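You operate a simulated robot arm through the tools that you are given. There is no shell and no other tool.

You run a simulated robot arm. Do the job below in one go: nothing can be reset, and whatever is moved stays where it is left.

TASK
Tape the black fitting 3 turns, screw it into the clamped block and dab it orange.
Fine: tape it in the black stand before you screw it in, dab it after; leave the block clamped; put the orange marker back. Set down upright: orange marker.

It is judged by the outcome, as a careful person would: the job done as asked, and still so three seconds after it is handed in. It fails if anything else is knocked over, pushed out of place, dropped, spilled or broken.

THE ROBOT
A 7-joint arm with a fingered hand, fixed in place. Base frame: the origin is on the floor under the middle of its stand, x ahead of it, y to its left, z up; the work surface is at about z = 760. Readings come in mm, degrees, newtons and seconds.
It reaches about 1023 mm from its shoulder. Its first joint turns from -166.0 to 166.0 degrees. Payload 4 kg.
The TCP is the grasp point between the finger pads, 30 mm short of the fingertips. In the tool frame z runs along the fingers and y along their closing line. The gripper opens to 104 mm; its body begins 35 mm behind the TCP. The gripper is a hand of 4 fingers: y runs from the thumb to the fingers, the wrist lies at [-15, -113, -190] in the tool frame, and closing takes about 1.5 s.
Orientation is that of the tool frame in the base frame, as a unit quaternion [w, x, y, z]. With the fingers straight down and the wrist toward the robot, the tool's x, y and z point along [0, 1, 0], [1, 0, 0] and [0, 0, -1] of the base frame.

THE INTERFACE
- The arm moves only by the tool servo_tool. Its arguments are lists of equal length, an entry for each row: "dp": the shift along the base's x, y, z in units of 400 mm (1.0 is 400 mm), a list of three; "angular": the turn, a rotation vector about the base's x, y, z in units of 45 degrees (1.0 is 45 degrees), a list of three. In form: {"dp": [[tx, ty, tz], ...], "angular": [[ax, ay, az], ...]}. A call has 1 to 20 rows; each row is the pose to reach, as a shift and turn from the pose commanded when the call began. "grip" is the opening, from 0 (shut) to 1 (fully open), set as the call begins (left out, the last holds). A call with a number of a shift or a turn outside -1 to 1 is refused whole. A row lasts 0.2 s, in which the tool goes at most 50 mm and 8.6 degrees; a call with a longer step from one row to the next is refused whole, and so is a gripper value outside its range. Where a pose cannot be reached the arm comes as near as it can. A force on the tool above 40 N (or 10 N above the force at the start of the call, whichever is more), or a blocked arm, ends the call early, and 0.2 s more pass. Each finger travels about 153 mm/s and halts on what it meets, pressing with about 29 N; the grip force reading is that of the motor and also rises with nothing between the fingers. The clock runs only during rows and for 0.2 s after the last one: add rows that repeat a pose to give the fingers time. It gives the time, the measured TCP pose, the force on the tool (base axes), the opening and the grip force at its end, in the units of the frame above (readings bear some noise), with the torque about the TCP (base axes, N m) and any sound that the robot's microphone picked up.
- Cameras (640 x 400 px; columns grow to the right, rows downward): "scene" is fixed at [218.6, -651.7, 1531.1]; the picture's right is [0.55, -0.83, 0.00], its down [-0.60, -0.40, -0.69] and it looks along [0.58, 0.38, -0.72] (base axes); focal length 348 px, centre (320, 200). "wrist" rides on the gripper at [61, -92, -130] in the tool frame; the picture's right is [-0.81, 0.28, -0.52], its down [-0.53, -0.71, 0.46] and it looks along [-0.24, 0.64, 0.72] (tool axes); focal length 275 px, centre (320, 200). There is no depth. A picture from a camera that has moved, and an enlarged one, comes with that camera's place and axes in the base frame and with its lens.
- grab_frame(camera): a new picture of that camera. No time passes.
- curl_fingers(index, middle, ring, thumb_bend, thumb_turn): sets how far each is bent, from 0 (flat) to 1 (curled in); at 0.3 the hand is open as for a grip, at 0.7 the pads meet at the TCP. One left out holds its place. A second passes; each finger stops where it meets its share of the squeeze, and holds until it gets a number again. A gripper value or a shape takes the hand back. It gives what a move gives, with no picture; readings hold the bend of each and the force on the fingers (four entries, about 0 where the hand has none), thumb and palm. thumb_turn goes from beside the hand (0) to across from the fingers (1), as for a grip.
- preshape(shape): the hand has 4 fingers and takes this shape, open, in about a second: jaw (thumb against the fingers, like two jaws); tri (thumb and two fingers); tip (a fingertip pinch); poke (one finger out to press); point (the index stretched); flat (the hand flat); cup (the hand cupped); fist (a fist). The gripper value then closes the fingers along that shape, each until it touches; the sizes above hold for jaw. It gives what a move gives, with no picture.
- inspect(camera, box): a new picture of the part [left, top, right, bottom] of that camera's present view, enlarged. No time passes.
- sign_off(): hands the job in; it is judged then, once.

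Places have to be worked out from the pictures, the camera data and where the tool is seen. Open the gripper and draw the arm clear of the work before you hand the job in, unless the task says otherwise.

The tools are called as name(argument=value, ...) on one line, values as JSON. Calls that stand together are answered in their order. servo_tool: Moves the arm, as the interface text tells. Its arguments: {"type":"object","properties":{"dp":{"type":"array"},"angular":{"type":"array"},"grip":{"type":"number"}},"required":["dp","angular"]} The other tools are called the same way: preshape (shape) gives the hand a shape; curl_fingers (index, middle, ring, thumb_bend, thumb_turn) moves the fingers one by one; grab_frame (camera) takes a picture; inspect (camera, box) takes an enlarged picture of a part of a camera's view; sign_off () hands the job in.

At the start:

```text
time: 0.0
tcp_pos: [709.1, -199.2, 1156.8]
orientation: [0.0, 0.707, 0.707, -0.001]
contact_force: [0.3, 0.6, -0.6]
wrist_torque: [0.0, -0.02, 0.02]
opening: 103.8
finger_force: 0.2
shape: jaw
bend: [0.3, 0.3, 0.3, 0.3, 0.98]
finger forces: [0.1, 0.0, 0.0, 0.1, 0.0, 0.1]
```

scene: 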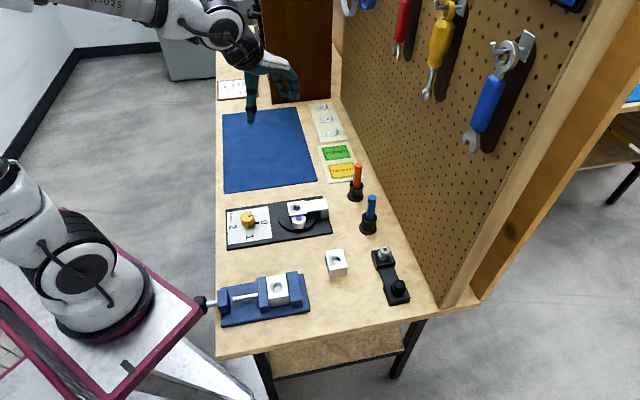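
wrist: 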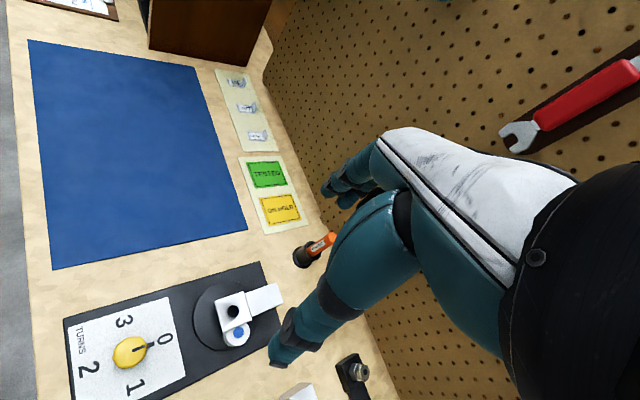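

I start by looking closely at the work area in the scene camera to identify the fittings, block, taping machine and markers.

inspect(camera="scene", box=[200, 180, 360, 280])

inspect(camera="scene", box=[200, 250, 360, 350])

inspect(camera="scene", box=[310, 220, 438, 300])

inspect(camera="scene", box=[290, 90, 418, 170])

inspect(camera="scene", box=[310, 150, 438, 230])

```text
4.00 times, centred on (280, 230) of scene
camera zoom: at [218.6, -651.7, 1531.1], right [0.55, -0.83, 0.0], down [-0.6, -0.4, -0.69], along [0.58, 0.38, -0.72], focal length 1394 px, centre (480, 80)
```

zoom: 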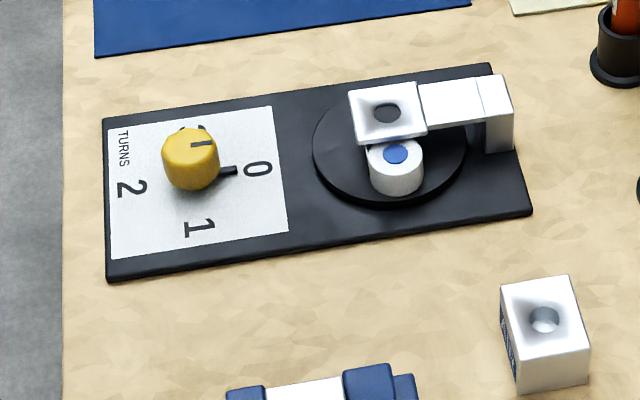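

```text
4.00 times, centred on (280, 300) of scene
camera zoom: at [218.6, -651.7, 1531.1], right [0.55, -0.83, 0.0], down [-0.6, -0.4, -0.69], along [0.58, 0.38, -0.72], focal length 1394 px, centre (480, -200)
```

zoom: 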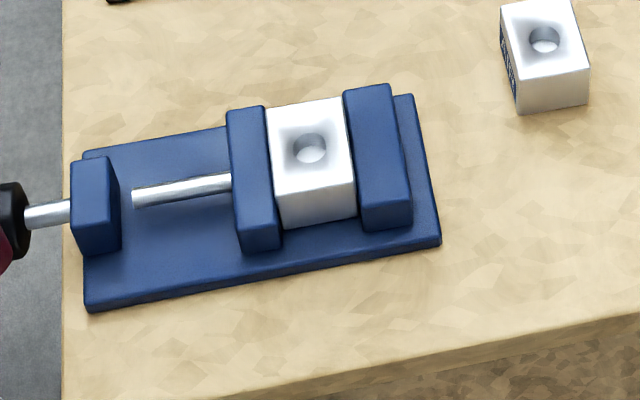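

```text
5.00 times, centred on (374, 260) of scene
camera zoom: at [218.6, -651.7, 1531.1], right [0.55, -0.83, 0.0], down [-0.6, -0.4, -0.69], along [0.58, 0.38, -0.72], focal length 1743 px, centre (50, -100)
```

zoom: 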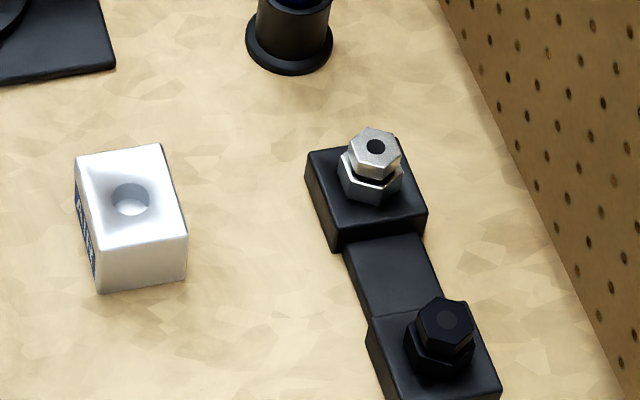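

```text
5.00 times, centred on (354, 130) of scene
camera zoom: at [218.6, -651.7, 1531.1], right [0.55, -0.83, 0.0], down [-0.6, -0.4, -0.69], along [0.58, 0.38, -0.72], focal length 1743 px, centre (150, 550)
```

zoom: 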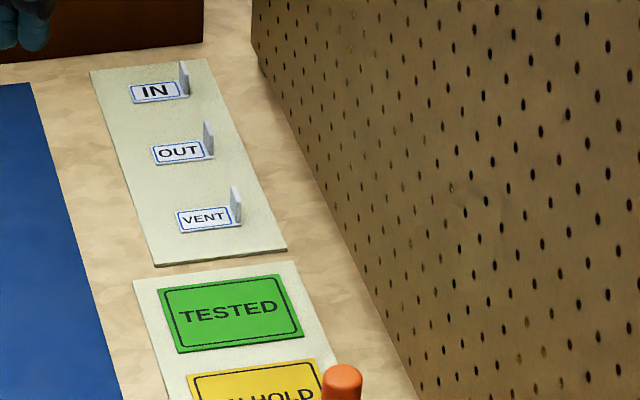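

```text
5.00 times, centred on (374, 190) of scene
camera zoom: at [218.6, -651.7, 1531.1], right [0.55, -0.83, 0.0], down [-0.6, -0.4, -0.69], along [0.58, 0.38, -0.72], focal length 1743 px, centre (50, 250)
```

zoom: 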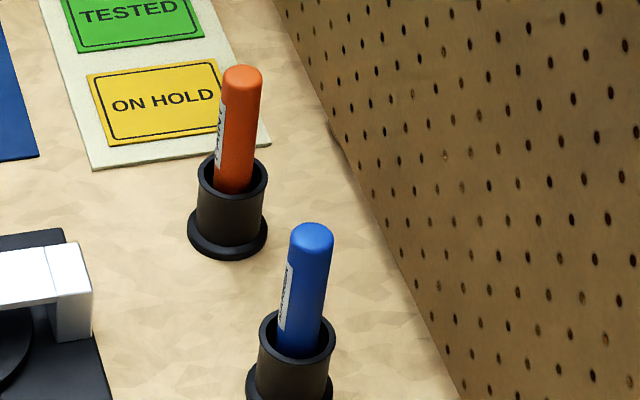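

The scene zoom looks properly re-rendered, so I zoom in tighter on the taping machine, fittings, and vise for detail before moving.

inspect(camera="scene", box=[270, 190, 334, 230])

inspect(camera="scene", box=[368, 240, 416, 270])

inspect(camera="scene", box=[374, 272, 422, 302])

inspect(camera="scene", box=[222, 200, 286, 240])

inspect(camera="wrist", box=[180, 260, 308, 340])

inspect(camera="wrist", box=[60, 290, 220, 390])

```text
10.00 times, centred on (302, 210) of scene
camera zoom: at [218.6, -651.7, 1531.1], right [0.55, -0.83, 0.0], down [-0.6, -0.4, -0.69], along [0.58, 0.38, -0.72], focal length 3485 px, centre (500, 100)
```

zoom: 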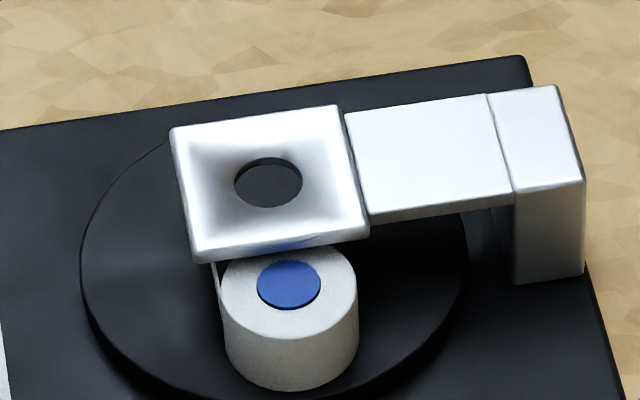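

```text
13.33 times, centred on (392, 255) of scene
camera zoom: at [218.6, -651.7, 1531.1], right [0.55, -0.83, 0.0], down [-0.6, -0.4, -0.69], along [0.58, 0.38, -0.72], focal length 4647 px, centre (-640, -533)
```

zoom: 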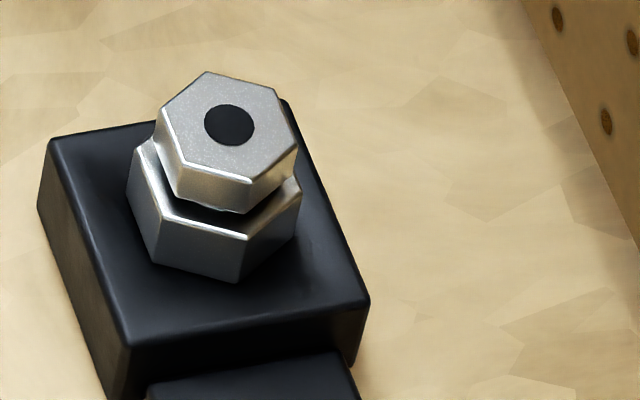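

```text
13.33 times, centred on (398, 287) of scene
camera zoom: at [218.6, -651.7, 1531.1], right [0.55, -0.83, 0.0], down [-0.6, -0.4, -0.69], along [0.58, 0.38, -0.72], focal length 4647 px, centre (-720, -960)
```

zoom: 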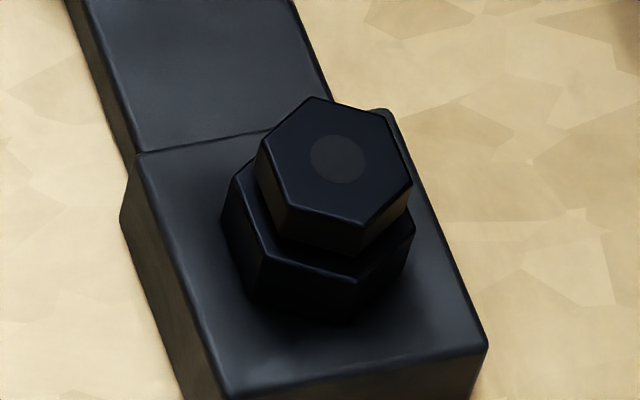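

```text
10.00 times, centred on (254, 220) of scene
camera zoom: at [218.6, -651.7, 1531.1], right [0.55, -0.83, 0.0], down [-0.6, -0.4, -0.69], along [0.58, 0.38, -0.72], focal length 3485 px, centre (980, 0)
```

zoom: 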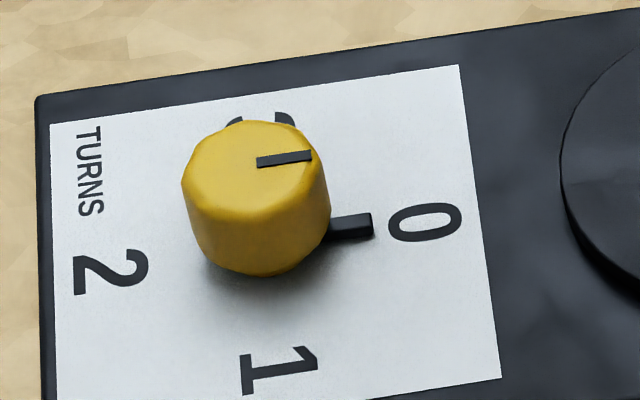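

```text
5.00 times, centred on (244, 300) of wrist
camera zoom: at [616.6, -137.9, 1287.8], right [0.28, -0.81, 0.52], down [-0.71, -0.53, -0.46], along [0.64, -0.24, -0.72], focal length 1376 px, centre (700, -300)
```

zoom: 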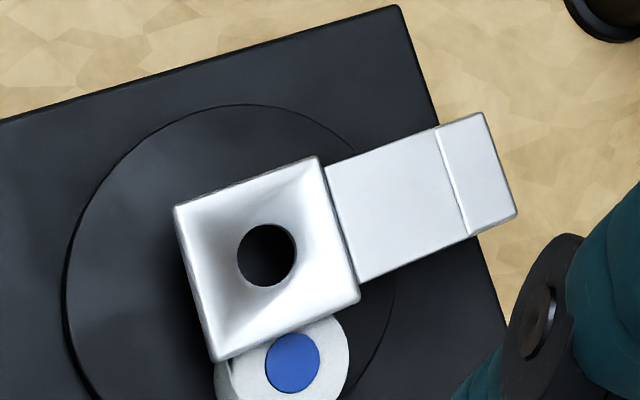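

```text
4.00 times, centred on (140, 340) of wrist
camera zoom: at [616.6, -137.9, 1287.8], right [0.28, -0.81, 0.52], down [-0.71, -0.53, -0.46], along [0.64, -0.24, -0.72], focal length 1101 px, centre (1040, -360)
```

zoom: 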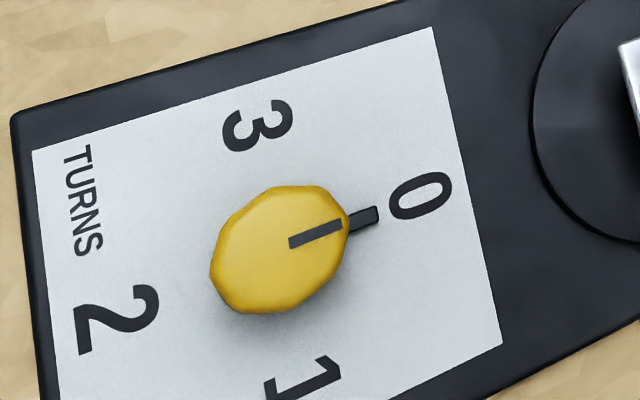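

The jig has a funnel with a hole for the fitting, a tape roll on a turntable, and a yellow TURNS knob at 0 (0→1→2→3 clockwise from above). I move the wrist camera over toward the fitting stand to triangulate places.

servo_tool(dp=[[-0.05, -0.085, -0.025], [-0.1, -0.17, -0.05], [-0.15, -0.255, -0.075], [-0.2, -0.34, -0.1], [-0.25, -0.425, -0.125], [-0.3, -0.51, -0.15], [-0.35, -0.595, -0.175], [-0.4, -0.68, -0.2], [-0.45, -0.765, -0.225], [-0.4825, -0.845, -0.25], [-0.4825, -0.845, -0.25]], angular=[[0, 0, 0], [0, 0, 0], [0, 0, 0], [0, 0, 0], [0, 0, 0], [0, 0, 0], [0, 0, 0], [0, 0, 0], [0, 0, 0], [0, 0, 0], [0, 0, 0]])

grab_frame(camera="wrist")

grab_frame(camera="scene")

```text
time: 2.4
tcp_pos: [513.9, -538.0, 1057.9]
orientation: [0.0, 0.706, 0.708, 0.0]
contact_force: [0.7, 0.0, -1.0]
wrist_torque: [0.01, 0.0, 0.01]
opening: 103.8
finger_force: 0.0
shape: jaw
bend: [0.3, 0.3, 0.3, 0.3, 0.98]
finger forces: [0.0, 0.0, 0.2, 0.0, 0.0, 0.1]
```

```text
taken
camera wrist: at [421.4, -476.5, 1187.3], right [0.28, -0.81, 0.52], down [-0.71, -0.53, -0.46], along [0.65, -0.24, -0.72], focal length 275 px, centre (320, 200)
```

wrist: 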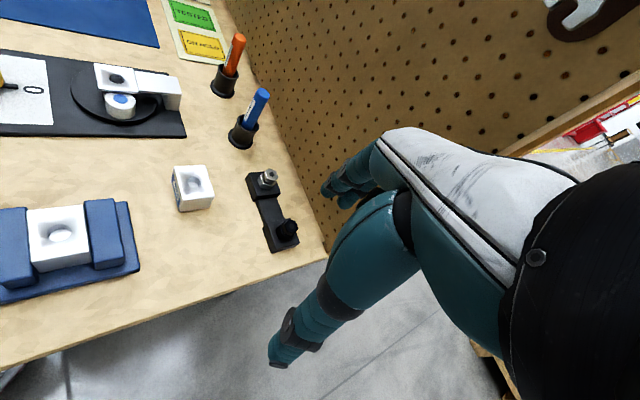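

```text
taken
```

scene: 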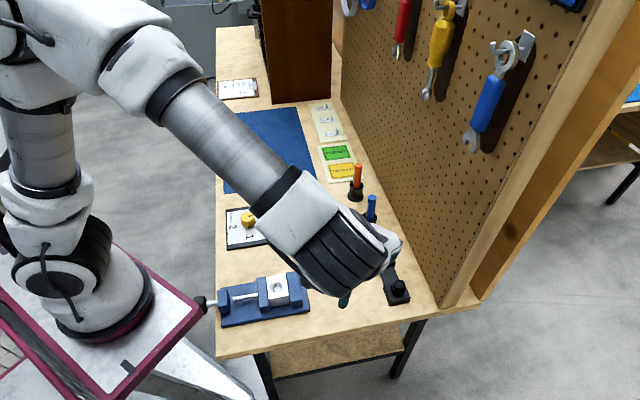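

The wrist view sees the stand, vise, block, and jig. I zoom in on each for triangulation.

inspect(camera="wrist", box=[232, 160, 328, 260])

inspect(camera="wrist", box=[0, 180, 160, 280])

inspect(camera="wrist", box=[0, 40, 192, 160])

inspect(camera="wrist", box=[190, 20, 318, 100])

inspect(camera="scene", box=[320, 210, 416, 310])

```text
4.00 times, centred on (280, 210) of wrist
camera zoom: at [421.4, -476.5, 1187.3], right [0.28, -0.81, 0.52], down [-0.71, -0.53, -0.46], along [0.65, -0.24, -0.72], focal length 1101 px, centre (480, 160)
```

zoom: 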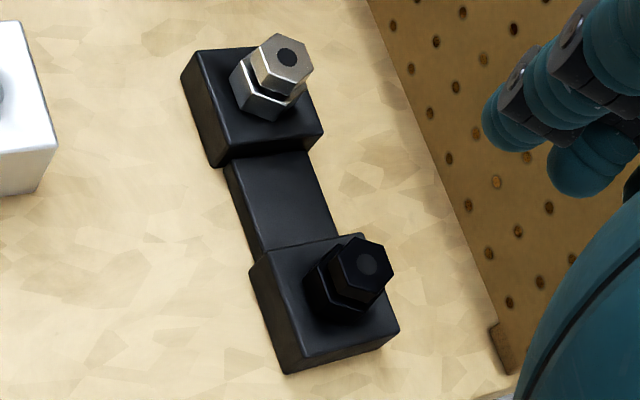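

```text
4.00 times, centred on (80, 230) of wrist
camera zoom: at [421.4, -476.5, 1187.3], right [0.28, -0.81, 0.52], down [-0.71, -0.53, -0.46], along [0.65, -0.24, -0.72], focal length 1101 px, centre (1280, 80)
```

zoom: 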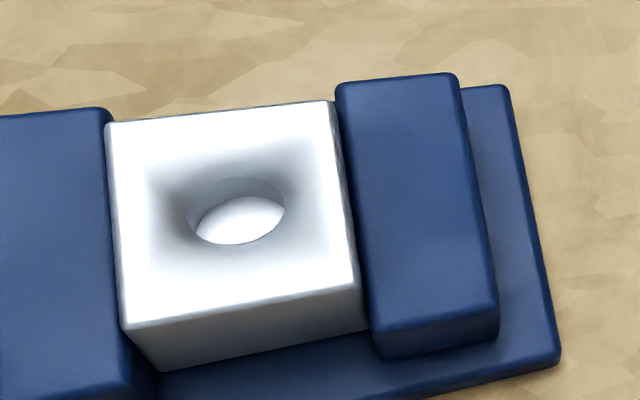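

```text
3.33 times, centred on (96, 100) of wrist
camera zoom: at [421.4, -476.5, 1187.3], right [0.28, -0.81, 0.52], down [-0.71, -0.53, -0.46], along [0.65, -0.24, -0.72], focal length 918 px, centre (1067, 533)
```

zoom: 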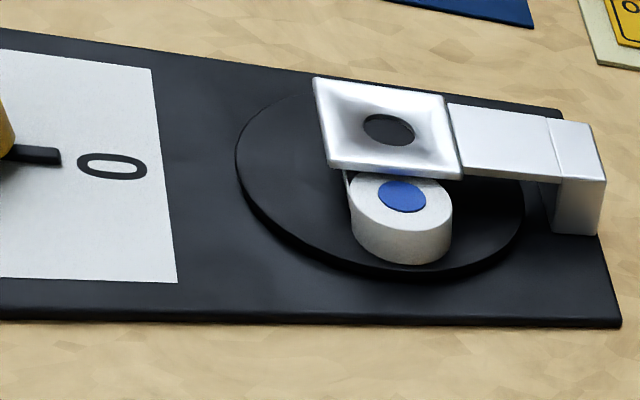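

```text
5.00 times, centred on (254, 60) of wrist
camera zoom: at [421.4, -476.5, 1187.3], right [0.28, -0.81, 0.52], down [-0.71, -0.53, -0.46], along [0.65, -0.24, -0.72], focal length 1376 px, centre (650, 900)
```

zoom: 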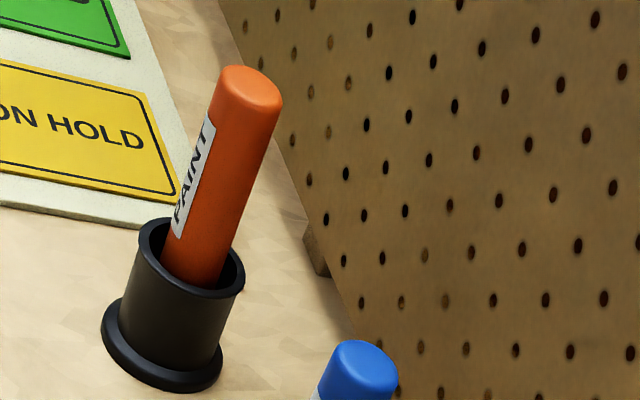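

```text
4.00 times, centred on (368, 260) of scene
camera zoom: at [218.6, -651.7, 1531.1], right [0.55, -0.83, 0.0], down [-0.6, -0.4, -0.69], along [0.58, 0.38, -0.72], focal length 1394 px, centre (128, -40)
```

zoom: 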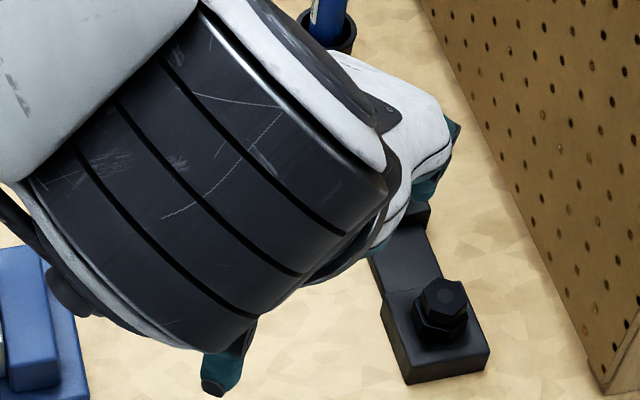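

Triangulation puts the black fitting's top centre at about (675, -572, 809) and the vise hole around (510, -340, 808). Before grasping I want to see the hand side-on, so I move it into free view and yaw it -45°.

servo_tool(dp=[[0.04, 0.08, 0.0], [0.08, 0.16, 0.0], [0.12, 0.24, 0.0], [0.16, 0.32, 0.0], [0.2, 0.4, 0.0], [0.24, 0.48, 0.0], [0.265, 0.495, 0.0], [0.265, 0.495, 0.0]], angular=[[0, 0, -0.15], [0, 0, -0.3], [0, 0, -0.45], [0, 0, -0.6], [0, 0, -0.75], [0, 0, -0.9], [0, 0, -1.0], [0, 0, -1.0]])

grab_frame(camera="scene")

grab_frame(camera="wrist")

```text
time: 4.2
tcp_pos: [620.4, -340.6, 1056.4]
orientation: [0.0, 0.924, 0.383, 0.0]
contact_force: [-0.1, -0.8, 0.6]
wrist_torque: [0.0, -0.01, 0.02]
opening: 103.8
finger_force: 0.1
shape: jaw
bend: [0.3, 0.3, 0.3, 0.3, 0.98]
finger forces: [0.0, 0.1, 0.1, 0.1, 0.0, 0.0]
```

```text
taken
```

scene: 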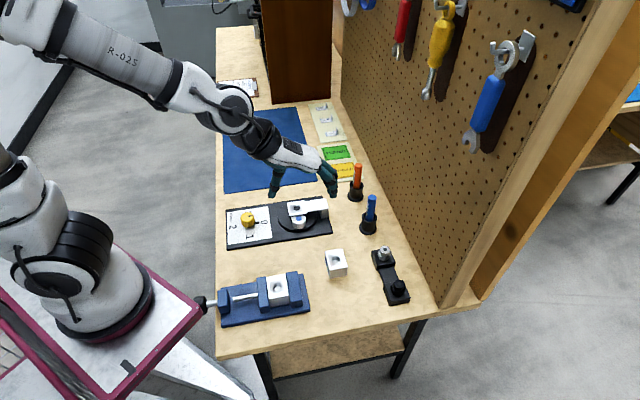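

```text
taken
camera wrist: at [597.7, -231.9, 1186.2], right [-0.38, -0.77, 0.52], down [-0.88, 0.13, -0.46], along [0.28, -0.63, -0.72], focal length 275 px, centre (320, 200)
```

wrist: 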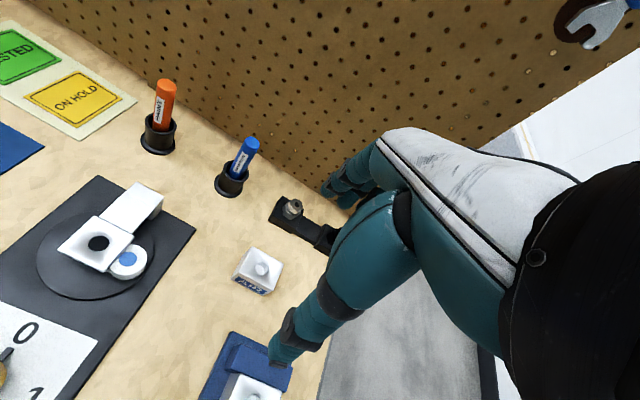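

Hand is now visible side-on. I zoom in to see finger geometry in jaw shape.

inspect(camera="scene", box=[230, 120, 358, 200])

preshape(shape="tip")

inspect(camera="scene", box=[230, 120, 358, 200])

preshape(shape="tri")

inspect(camera="scene", box=[230, 120, 358, 200])

```text
5.00 times, centred on (294, 160) of scene
camera zoom: at [218.6, -651.7, 1531.1], right [0.55, -0.83, 0.0], down [-0.6, -0.4, -0.69], along [0.58, 0.38, -0.72], focal length 1743 px, centre (450, 400)
```

zoom: 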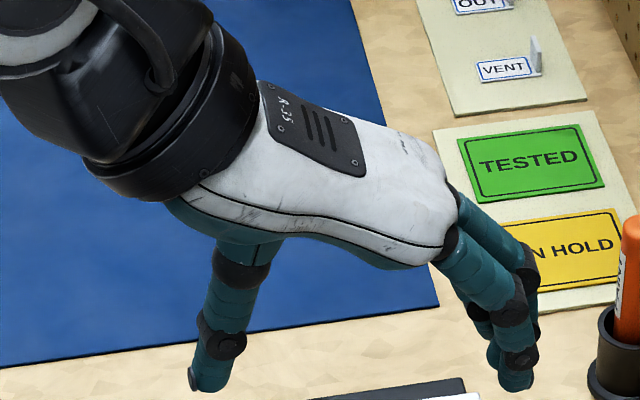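

```text
time: 5.1
tcp_pos: [620.6, -340.5, 1055.7]
orientation: [0.0, 0.924, 0.383, 0.0]
contact_force: [0.2, 0.2, -0.4]
wrist_torque: [0.01, 0.0, 0.01]
opening: 103.7
finger_force: 0.0
shape: tip
bend: [0.3, 0.98, 0.99, 0.3, 0.98]
finger forces: [0.1, 0.0, 0.0, 0.1, 0.1, 0.1]
```

```text
5.00 times, centred on (294, 160) of scene
camera zoom: at [218.6, -651.7, 1531.1], right [0.55, -0.83, 0.0], down [-0.6, -0.4, -0.69], along [0.58, 0.38, -0.72], focal length 1743 px, centre (450, 400)
```

zoom: 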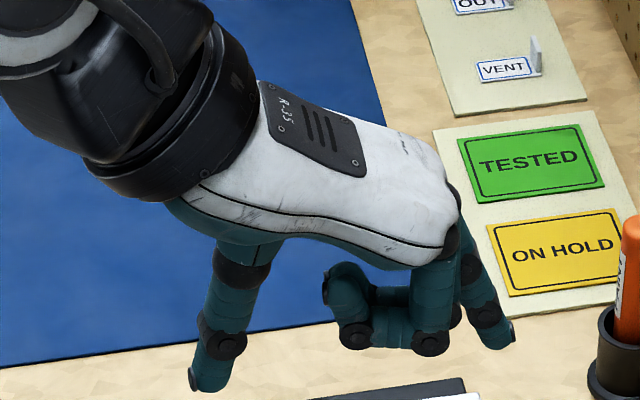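

```text
time: 6.0
tcp_pos: [620.2, -340.5, 1055.3]
orientation: [-0.001, 0.924, 0.383, 0.001]
contact_force: [0.0, -1.1, 0.1]
wrist_torque: [-0.02, -0.03, -0.02]
opening: 103.7
finger_force: 0.1
shape: tri
bend: [0.3, 0.3, 0.99, 0.3, 0.98]
finger forces: [0.1, 0.1, 0.0, 0.1, 0.1, 0.0]
```

```text
5.00 times, centred on (294, 160) of scene
camera zoom: at [218.6, -651.7, 1531.1], right [0.55, -0.83, 0.0], down [-0.6, -0.4, -0.69], along [0.58, 0.38, -0.72], focal length 1743 px, centre (450, 400)
```

zoom: 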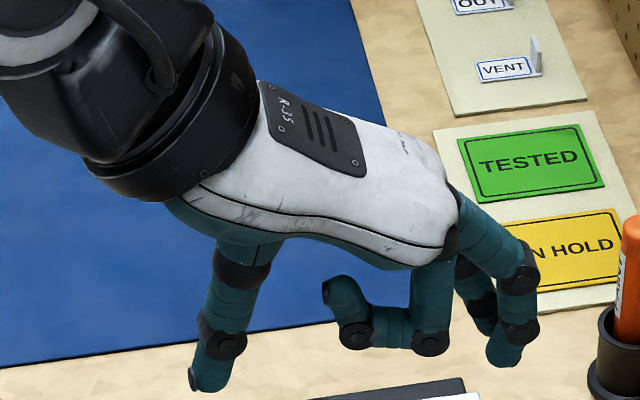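

Hand: thumb plus three fingers. I go back to jaw and close to about 30 mm to see where the pads lie.

preshape(shape="jaw")

servo_tool(dp=[[0, 0, 0], [0, 0, 0], [0, 0, 0], [0, 0, 0], [0, 0, 0]], angular=[[0, 0, 0], [0, 0, 0], [0, 0, 0], [0, 0, 0], [0, 0, 0]], grip=0.28)

inspect(camera="scene", box=[250, 135, 346, 195])

inspect(camera="wrist", box=[200, 120, 500, 400])

```text
time: 6.9
tcp_pos: [620.1, -340.7, 1054.9]
orientation: [-0.001, 0.924, 0.383, 0.001]
contact_force: [0.0, -0.1, -0.9]
wrist_torque: [-0.01, 0.04, 0.01]
opening: 103.7
finger_force: 0.1
shape: jaw
bend: [0.3, 0.3, 0.3, 0.3, 0.98]
finger forces: [0.1, 0.0, 0.0, 0.0, 0.0, 0.1]
```

```text
time: 8.1
tcp_pos: [620.0, -340.6, 1054.8]
orientation: [0.001, 0.924, 0.382, 0.0]
contact_force: [0.1, 0.5, -0.6]
wrist_torque: [0.0, 0.01, 0.02]
opening: 29.4
finger_force: 0.0
shape: jaw
bend: [0.74, 0.54, 0.52, 0.74, 1.0]
finger forces: [0.0, 0.0, 0.1, 0.1, 0.0, 0.0]
```

```text
6.67 times, centred on (298, 165) of scene
camera zoom: at [218.6, -651.7, 1531.1], right [0.55, -0.83, 0.0], down [-0.6, -0.4, -0.69], along [0.58, 0.38, -0.72], focal length 2324 px, centre (467, 433)
```

zoom: 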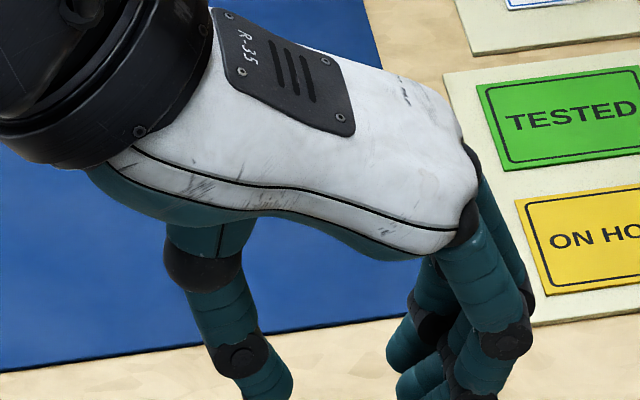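

```text
1.43 times, centred on (350, 260) of wrist
camera zoom: at [597.7, -232.1, 1186.2], right [-0.38, -0.77, 0.52], down [-0.88, 0.13, -0.46], along [0.28, -0.63, -0.72], focal length 393 px, centre (277, 114)
```

zoom: 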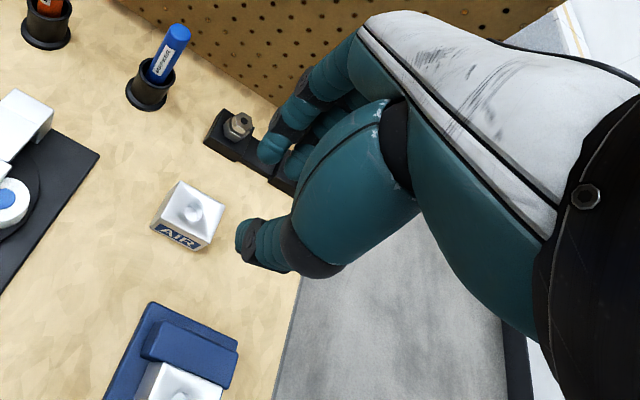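

The bends differ per finger (index .74, middle .54), so I let it settle a moment and look again from below framing.

servo_tool(dp=[[0, 0, 0.03], [0, 0, 0.06], [0, 0, 0.06], [0, 0, 0.06]], angular=[[0, 0, 0], [0, 0, 0], [0, 0, 0], [0, 0, 0]])

inspect(camera="scene", box=[250, 135, 346, 195])

inspect(camera="wrist", box=[200, 120, 500, 400])

```text
time: 9.1
tcp_pos: [620.5, -340.0, 1081.4]
orientation: [-0.001, 0.924, 0.383, 0.001]
contact_force: [-0.1, -1.2, 1.2]
wrist_torque: [0.0, -0.01, 0.01]
opening: 29.5
finger_force: 0.1
shape: jaw
bend: [0.74, 0.54, 0.52, 0.74, 1.0]
finger forces: [0.0, 0.0, 0.0, 0.0, 0.0, 0.1]
```

```text
6.67 times, centred on (298, 165) of scene
camera zoom: at [218.6, -651.7, 1531.1], right [0.55, -0.83, 0.0], down [-0.6, -0.4, -0.69], along [0.58, 0.38, -0.72], focal length 2324 px, centre (467, 433)
```

zoom: 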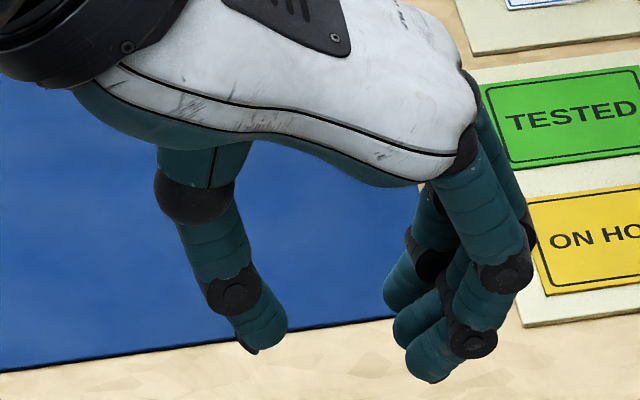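

```text
1.43 times, centred on (350, 260) of wrist
camera zoom: at [597.9, -231.5, 1211.4], right [-0.38, -0.77, 0.52], down [-0.88, 0.13, -0.46], along [0.28, -0.63, -0.72], focal length 393 px, centre (277, 114)
```

zoom: 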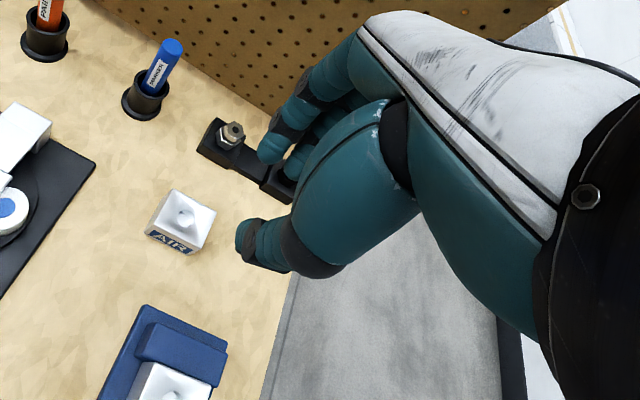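

Tips sit roughly 30 mm below the TCP and close around the TCP axis. Now I bring the wrist camera closer to the fitting stand (staying above z≈900) for accurate measurement.

servo_tool(dp=[[-0.006, -0.058, -0.075], [-0.013, -0.116, -0.15], [-0.02, -0.174, -0.225], [-0.026, -0.232, -0.3], [-0.033, -0.29, -0.375], [-0.04, -0.3475, -0.45], [-0.04, -0.3475, -0.45]], angular=[[0, 0, 0], [0, 0, 0], [0, 0, 0], [0, 0, 0], [0, 0, 0], [0, 0, 0], [0, 0, 0]])

grab_frame(camera="wrist")

inspect(camera="wrist", box=[240, 120, 400, 220])

inspect(camera="scene", box=[320, 200, 448, 310])

```text
time: 10.7
tcp_pos: [605.1, -479.7, 901.9]
orientation: [0.0, 0.924, 0.383, 0.0]
contact_force: [0.4, 0.5, 0.2]
wrist_torque: [0.01, 0.01, 0.01]
opening: 29.4
finger_force: 0.1
shape: jaw
bend: [0.74, 0.54, 0.52, 0.74, 1.0]
finger forces: [0.0, 0.1, 0.0, 0.0, 0.0, 0.0]
```

```text
taken
camera wrist: at [582.5, -370.3, 1032.0], right [-0.38, -0.77, 0.52], down [-0.88, 0.13, -0.46], along [0.28, -0.63, -0.72], focal length 275 px, centre (320, 200)
```

wrist: 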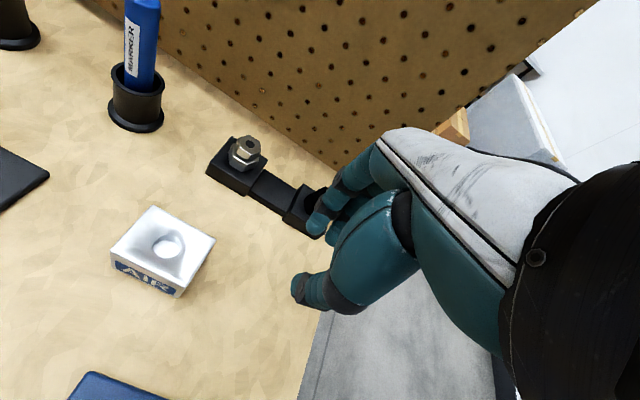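

```text
4.00 times, centred on (320, 170) of wrist
camera zoom: at [582.5, -370.3, 1032.0], right [-0.38, -0.77, 0.52], down [-0.88, 0.13, -0.46], along [0.28, -0.63, -0.72], focal length 1101 px, centre (320, 320)
```

zoom: 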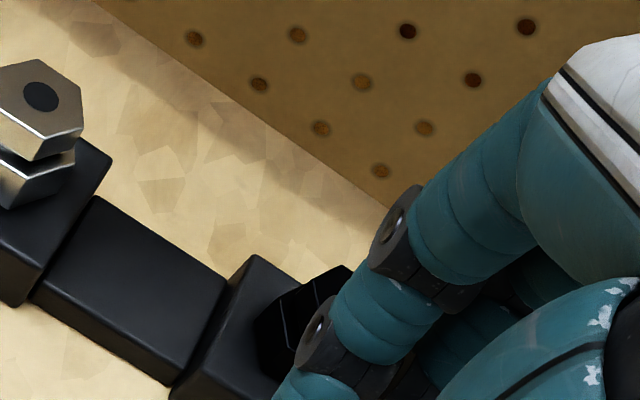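

```text
3.64 times, centred on (384, 255) of scene
camera zoom: at [218.6, -651.7, 1531.1], right [0.55, -0.83, 0.0], down [-0.6, -0.4, -0.69], along [0.58, 0.38, -0.72], focal length 1267 px, centre (87, 0)
```

zoom: 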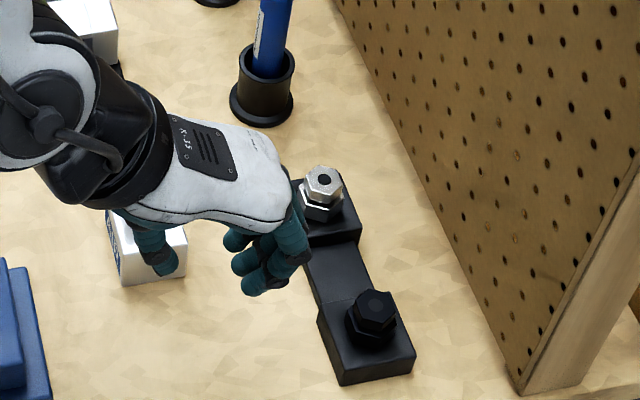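

The black fitting's hex flats face along the bench's cross direction, which matches the current hand yaw. I shape the hand to "tri" (ring finger tucked away) and view the closing geometry.

preshape(shape="tri")

servo_tool(dp=[[0, 0, 0.02], [0, 0, 0.02], [0, 0, 0.02], [0, 0, 0.02], [0, 0, 0.02], [0, 0, 0.02], [0, 0, 0.02]], angular=[[0, 0, 0], [0, 0, 0], [0, 0, 0], [0, 0, 0], [0, 0, 0], [0, 0, 0], [0, 0, 0]], grip=0.45)

inspect(camera="scene", box=[330, 230, 410, 280])

inspect(camera="wrist", box=[240, 120, 440, 320])

```text
time: 11.6
tcp_pos: [605.1, -478.7, 902.0]
orientation: [-0.001, 0.924, 0.382, 0.0]
contact_force: [-0.2, -1.4, 0.6]
wrist_torque: [0.01, -0.02, 0.02]
opening: 103.5
finger_force: 0.1
shape: tri
bend: [0.3, 0.3, 0.99, 0.3, 0.98]
finger forces: [0.1, 0.0, 0.0, 0.0, 0.1, 0.0]
```

```text
time: 13.2
tcp_pos: [606.3, -479.0, 908.8]
orientation: [0.001, 0.924, 0.383, -0.001]
contact_force: [0.2, 0.0, 0.7]
wrist_torque: [0.01, 0.0, 0.0]
opening: 47.1
finger_force: 0.0
shape: tri
bend: [0.74, 0.47, 0.99, 0.71, 1.0]
finger forces: [0.0, 0.0, 0.0, 0.0, 0.0, 0.1]
```

```text
8.00 times, centred on (370, 255) of scene
camera zoom: at [218.6, -651.7, 1531.1], right [0.55, -0.83, 0.0], down [-0.6, -0.4, -0.69], along [0.58, 0.38, -0.72], focal length 2788 px, centre (-80, -240)
```

zoom: 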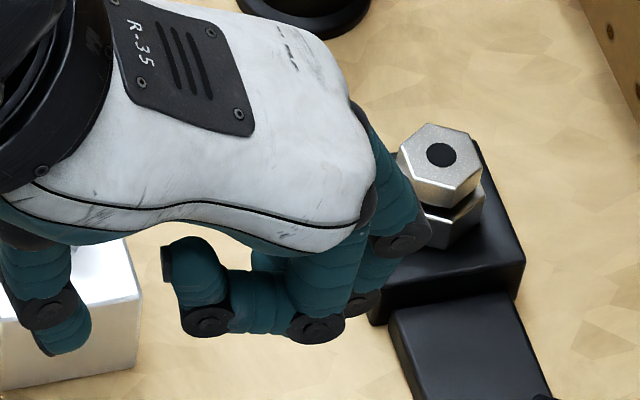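

```text
2.00 times, centred on (340, 220) of wrist
camera zoom: at [582.9, -370.4, 1040.2], right [-0.38, -0.77, 0.52], down [-0.88, 0.13, -0.46], along [0.28, -0.63, -0.72], focal length 551 px, centre (280, 160)
```

zoom: 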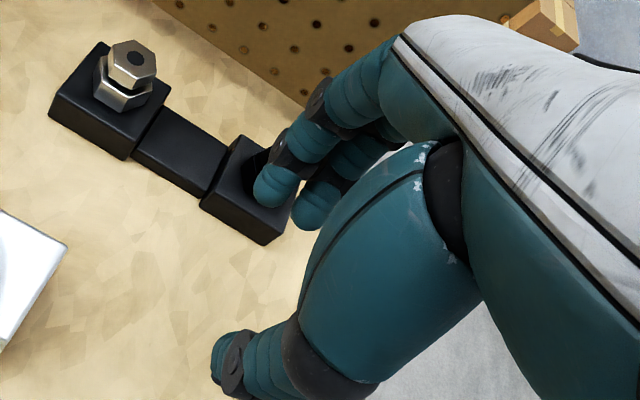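

In tri, index and middle tips straddle the TCP line opposite the thumb – a good three-point grip. I move above the black fitting at about (674, -572) with TCP z≈890 and check alignment.

servo_tool(dp=[[0.042, -0.059, -0.012], [0.085, -0.117, -0.024], [0.127, -0.176, -0.036], [0.17, -0.2345, -0.047], [0.17, -0.2345, -0.047], [0.17, -0.2345, -0.047]], angular=[[0, 0, 0], [0, 0, 0], [0, 0, 0], [0, 0, 0], [0, 0, 0], [0, 0, 0]], grip=0.5)

inspect(camera="scene", box=[350, 230, 446, 310])

grab_frame(camera="wrist")

```text
time: 14.6
tcp_pos: [671.5, -569.7, 893.0]
orientation: [-0.001, 0.924, 0.383, 0.001]
contact_force: [0.1, -0.4, 0.1]
wrist_torque: [0.0, -0.01, 0.02]
opening: 51.5
finger_force: 0.1
shape: tri
bend: [0.74, 0.45, 0.99, 0.7, 1.0]
finger forces: [0.0, 0.0, 0.0, 0.1, 0.0, 0.0]
```

```text
5.00 times, centred on (398, 270) of scene
camera zoom: at [218.6, -651.7, 1531.1], right [0.55, -0.83, 0.0], down [-0.6, -0.4, -0.69], along [0.58, 0.38, -0.72], focal length 1743 px, centre (-70, -150)
```

zoom: 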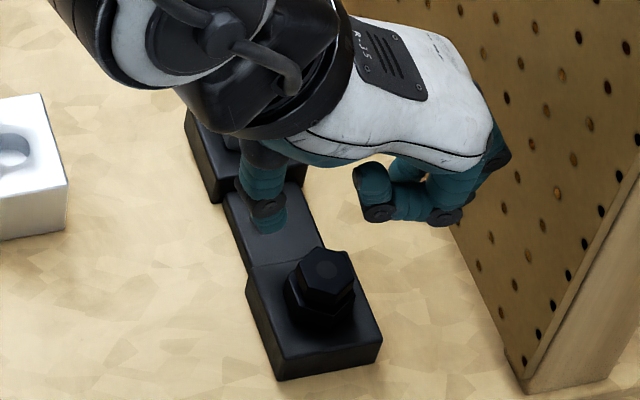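

```text
taken
camera wrist: at [649.3, -461.6, 1022.8], right [-0.38, -0.77, 0.52], down [-0.88, 0.13, -0.46], along [0.28, -0.63, -0.72], focal length 275 px, centre (320, 200)
```

wrist: 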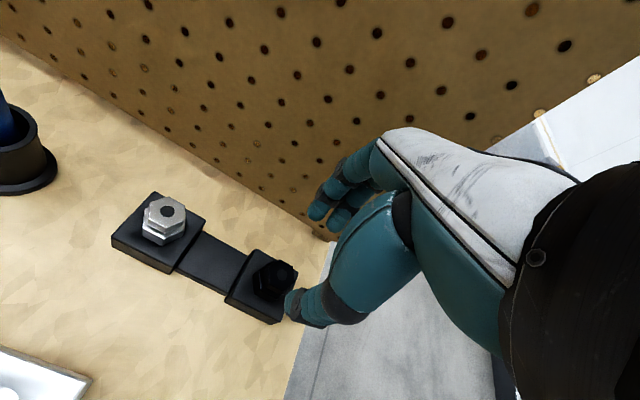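

I zoom in on the wrist view to refine the fitting's place relative to the hand.

inspect(camera="wrist", box=[220, 230, 316, 330])

servo_tool(dp=[[0, 0, 0], [0, 0, 0]], angular=[[0, 0, 0], [0, 0, 0]])

inspect(camera="wrist", box=[100, 180, 228, 280])

```text
4.00 times, centred on (268, 280) of wrist
camera zoom: at [649.3, -461.6, 1022.8], right [-0.38, -0.77, 0.52], down [-0.88, 0.13, -0.46], along [0.28, -0.63, -0.72], focal length 1101 px, centre (528, -120)
```

zoom: 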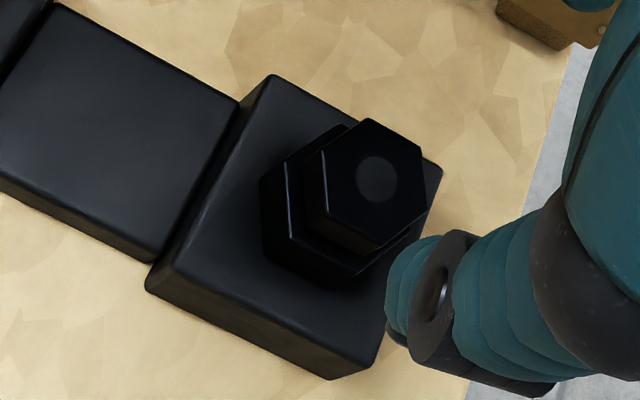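

```text
time: 15.2
tcp_pos: [671.4, -571.0, 893.3]
orientation: [0.0, 0.924, 0.382, 0.0]
contact_force: [-0.3, 0.4, 0.5]
wrist_torque: [0.0, 0.02, -0.01]
opening: 51.6
finger_force: 0.0
shape: tri
bend: [0.74, 0.45, 0.99, 0.7, 1.0]
finger forces: [0.0, 0.0, 0.0, 0.0, 0.0, 0.0]
```

```text
4.00 times, centred on (164, 230) of wrist
camera zoom: at [649.2, -461.4, 1022.9], right [-0.38, -0.77, 0.52], down [-0.88, 0.13, -0.46], along [0.28, -0.63, -0.72], focal length 1101 px, centre (944, 80)
```

zoom: 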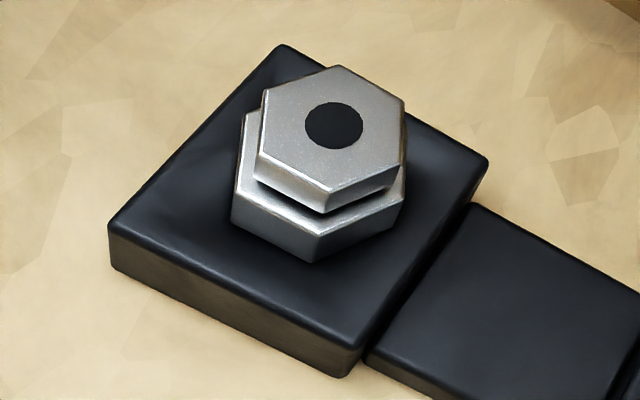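

Wrist and scene estimates agree on fitting centre ≈ (672.5, -573.5) with top z ≈ 811. I shift slightly and come down to TCP z≈850 (tips still above the fitting), then check again.

servo_tool(dp=[[0.003, -0.0065, -0.054], [0.003, -0.0065, -0.1], [0.003, -0.0065, -0.1], [0.003, -0.0065, -0.1]], angular=[[0, 0, 0], [0, 0, 0], [0, 0, 0], [0, 0, 0]])

inspect(camera="scene", box=[362, 250, 426, 300])

inspect(camera="wrist", box=[240, 170, 368, 340])

```text
time: 16.2
tcp_pos: [675.0, -573.5, 851.9]
orientation: [0.0, 0.924, 0.383, 0.0]
contact_force: [-0.4, 0.7, 0.5]
wrist_torque: [0.01, -0.05, 0.01]
opening: 51.6
finger_force: 0.0
shape: tri
bend: [0.74, 0.45, 0.99, 0.7, 1.0]
finger forces: [0.0, 0.1, 0.0, 0.0, 0.1, 0.1]
```

```text
8.00 times, centred on (394, 275) of scene
camera zoom: at [218.6, -651.7, 1531.1], right [0.55, -0.83, 0.0], down [-0.6, -0.4, -0.69], along [0.58, 0.38, -0.72], focal length 2788 px, centre (-272, -400)
```

zoom: 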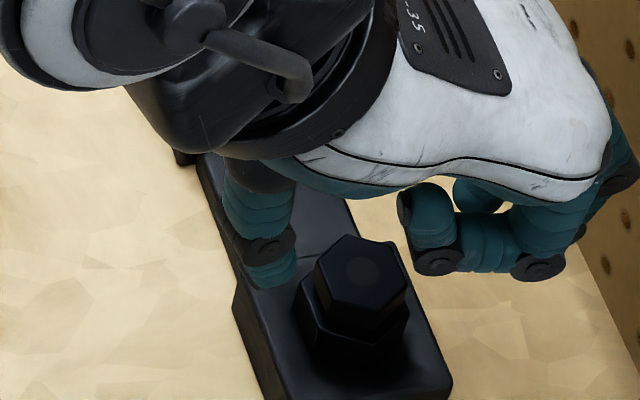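

```text
2.35 times, centred on (304, 255) of wrist
camera zoom: at [652.7, -465.6, 982.0], right [-0.38, -0.77, 0.52], down [-0.88, 0.13, -0.46], along [0.28, -0.63, -0.72], focal length 648 px, centre (358, 71)
```

zoom: 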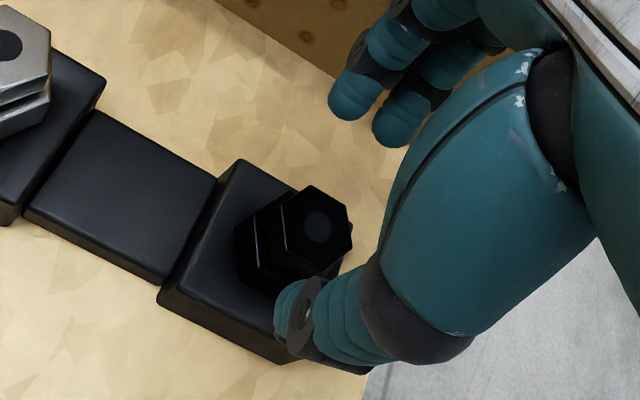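

Fitting centre from this closer view ≈ (673, -574.3). I correct by (-2, -0.7) and go down to TCP z≈836, then look at tips versus the top hex.

servo_tool(dp=[[-0.005, -0.002, -0.02], [-0.005, -0.002, -0.04], [-0.005, -0.002, -0.04], [-0.005, -0.002, -0.04]], angular=[[0, 0, 0], [0, 0, 0], [0, 0, 0], [0, 0, 0]])

inspect(camera="scene", box=[370, 260, 418, 300])

inspect(camera="wrist", box=[260, 190, 356, 310])

```text
time: 17.2
tcp_pos: [673.0, -575.9, 835.2]
orientation: [0.0, 0.924, 0.383, 0.0]
contact_force: [0.2, -0.4, 0.3]
wrist_torque: [-0.01, 0.0, 0.0]
opening: 51.4
finger_force: 0.0
shape: tri
bend: [0.74, 0.45, 0.99, 0.7, 1.0]
finger forces: [0.0, 0.0, 0.0, 0.0, 0.1, 0.0]
```

```text
10.00 times, centred on (394, 280) of scene
camera zoom: at [218.6, -651.7, 1531.1], right [0.55, -0.83, 0.0], down [-0.6, -0.4, -0.69], along [0.58, 0.38, -0.72], focal length 3485 px, centre (-420, -600)
```

zoom: 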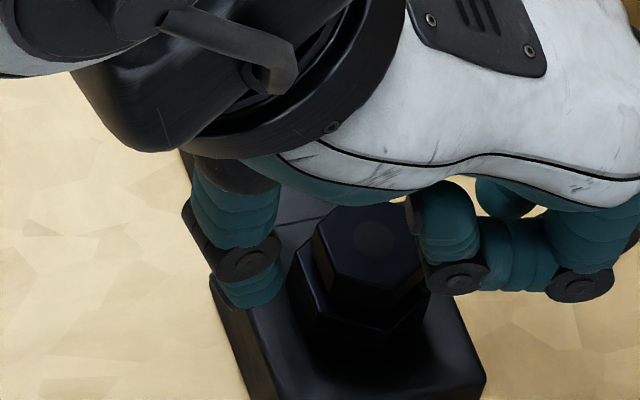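

```text
3.33 times, centred on (308, 250) of wrist
camera zoom: at [650.4, -467.3, 965.8], right [-0.38, -0.77, 0.52], down [-0.88, 0.13, -0.46], along [0.28, -0.63, -0.72], focal length 918 px, centre (360, 33)
```

zoom: 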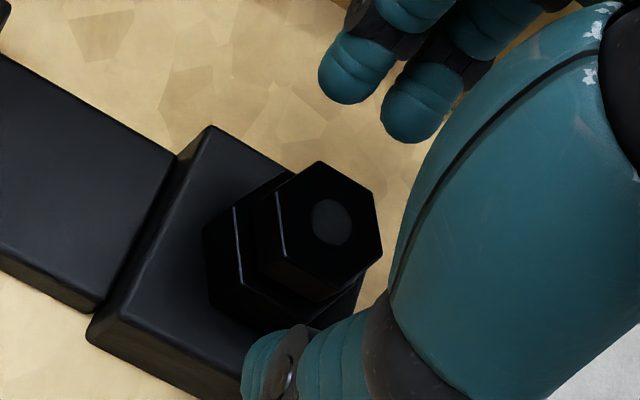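

The fitting is centred under the TCP (tool offset <1 mm) with its top ~25 mm below the TCP, so the tips are level with the top hex. I close the fingers here.

servo_tool(dp=[[0, 0, 0], [0, 0, 0], [0, 0, 0], [0, 0, 0], [0, 0, 0], [0, 0, 0]], angular=[[0, 0, 0], [0, 0, 0], [0, 0, 0], [0, 0, 0], [0, 0, 0], [0, 0, 0]], grip=0.0)

inspect(camera="scene", box=[370, 260, 418, 300])

inspect(camera="wrist", box=[260, 190, 356, 310])

```text
time: 18.6
tcp_pos: [672.9, -576.4, 835.4]
orientation: [0.0, 0.924, 0.383, 0.0]
contact_force: [0.5, -0.4, 0.3]
wrist_torque: [0.03, 0.01, 0.03]
opening: 15.2
finger_force: 29.1
shape: tri
bend: [0.73, 0.64, 1.0, 0.74, 1.0]
finger forces: [12.4, 12.9, 0.0, 0.1, 26.2, 0.0]
```

```text
10.00 times, centred on (394, 280) of scene
camera zoom: at [218.6, -651.7, 1531.1], right [0.55, -0.83, 0.0], down [-0.6, -0.4, -0.69], along [0.58, 0.38, -0.72], focal length 3485 px, centre (-420, -600)
```

zoom: 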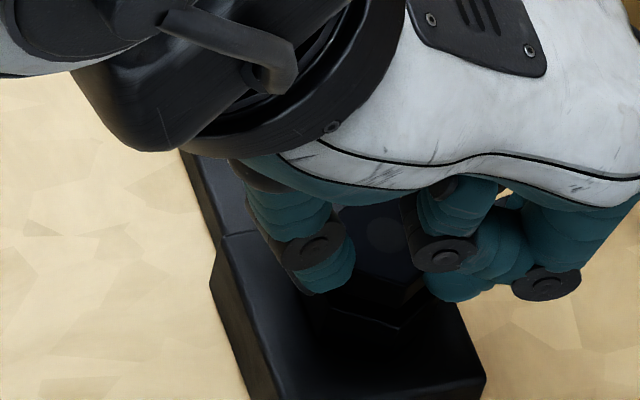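

```text
3.33 times, centred on (308, 250) of wrist
camera zoom: at [650.4, -467.3, 965.8], right [-0.38, -0.77, 0.52], down [-0.88, 0.13, -0.46], along [0.28, -0.63, -0.72], focal length 918 px, centre (360, 33)
```

zoom: 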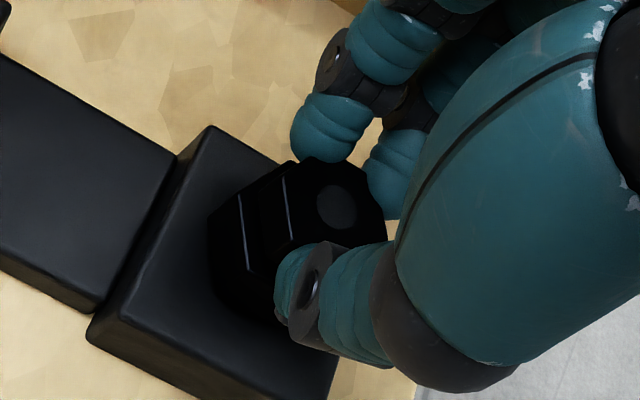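

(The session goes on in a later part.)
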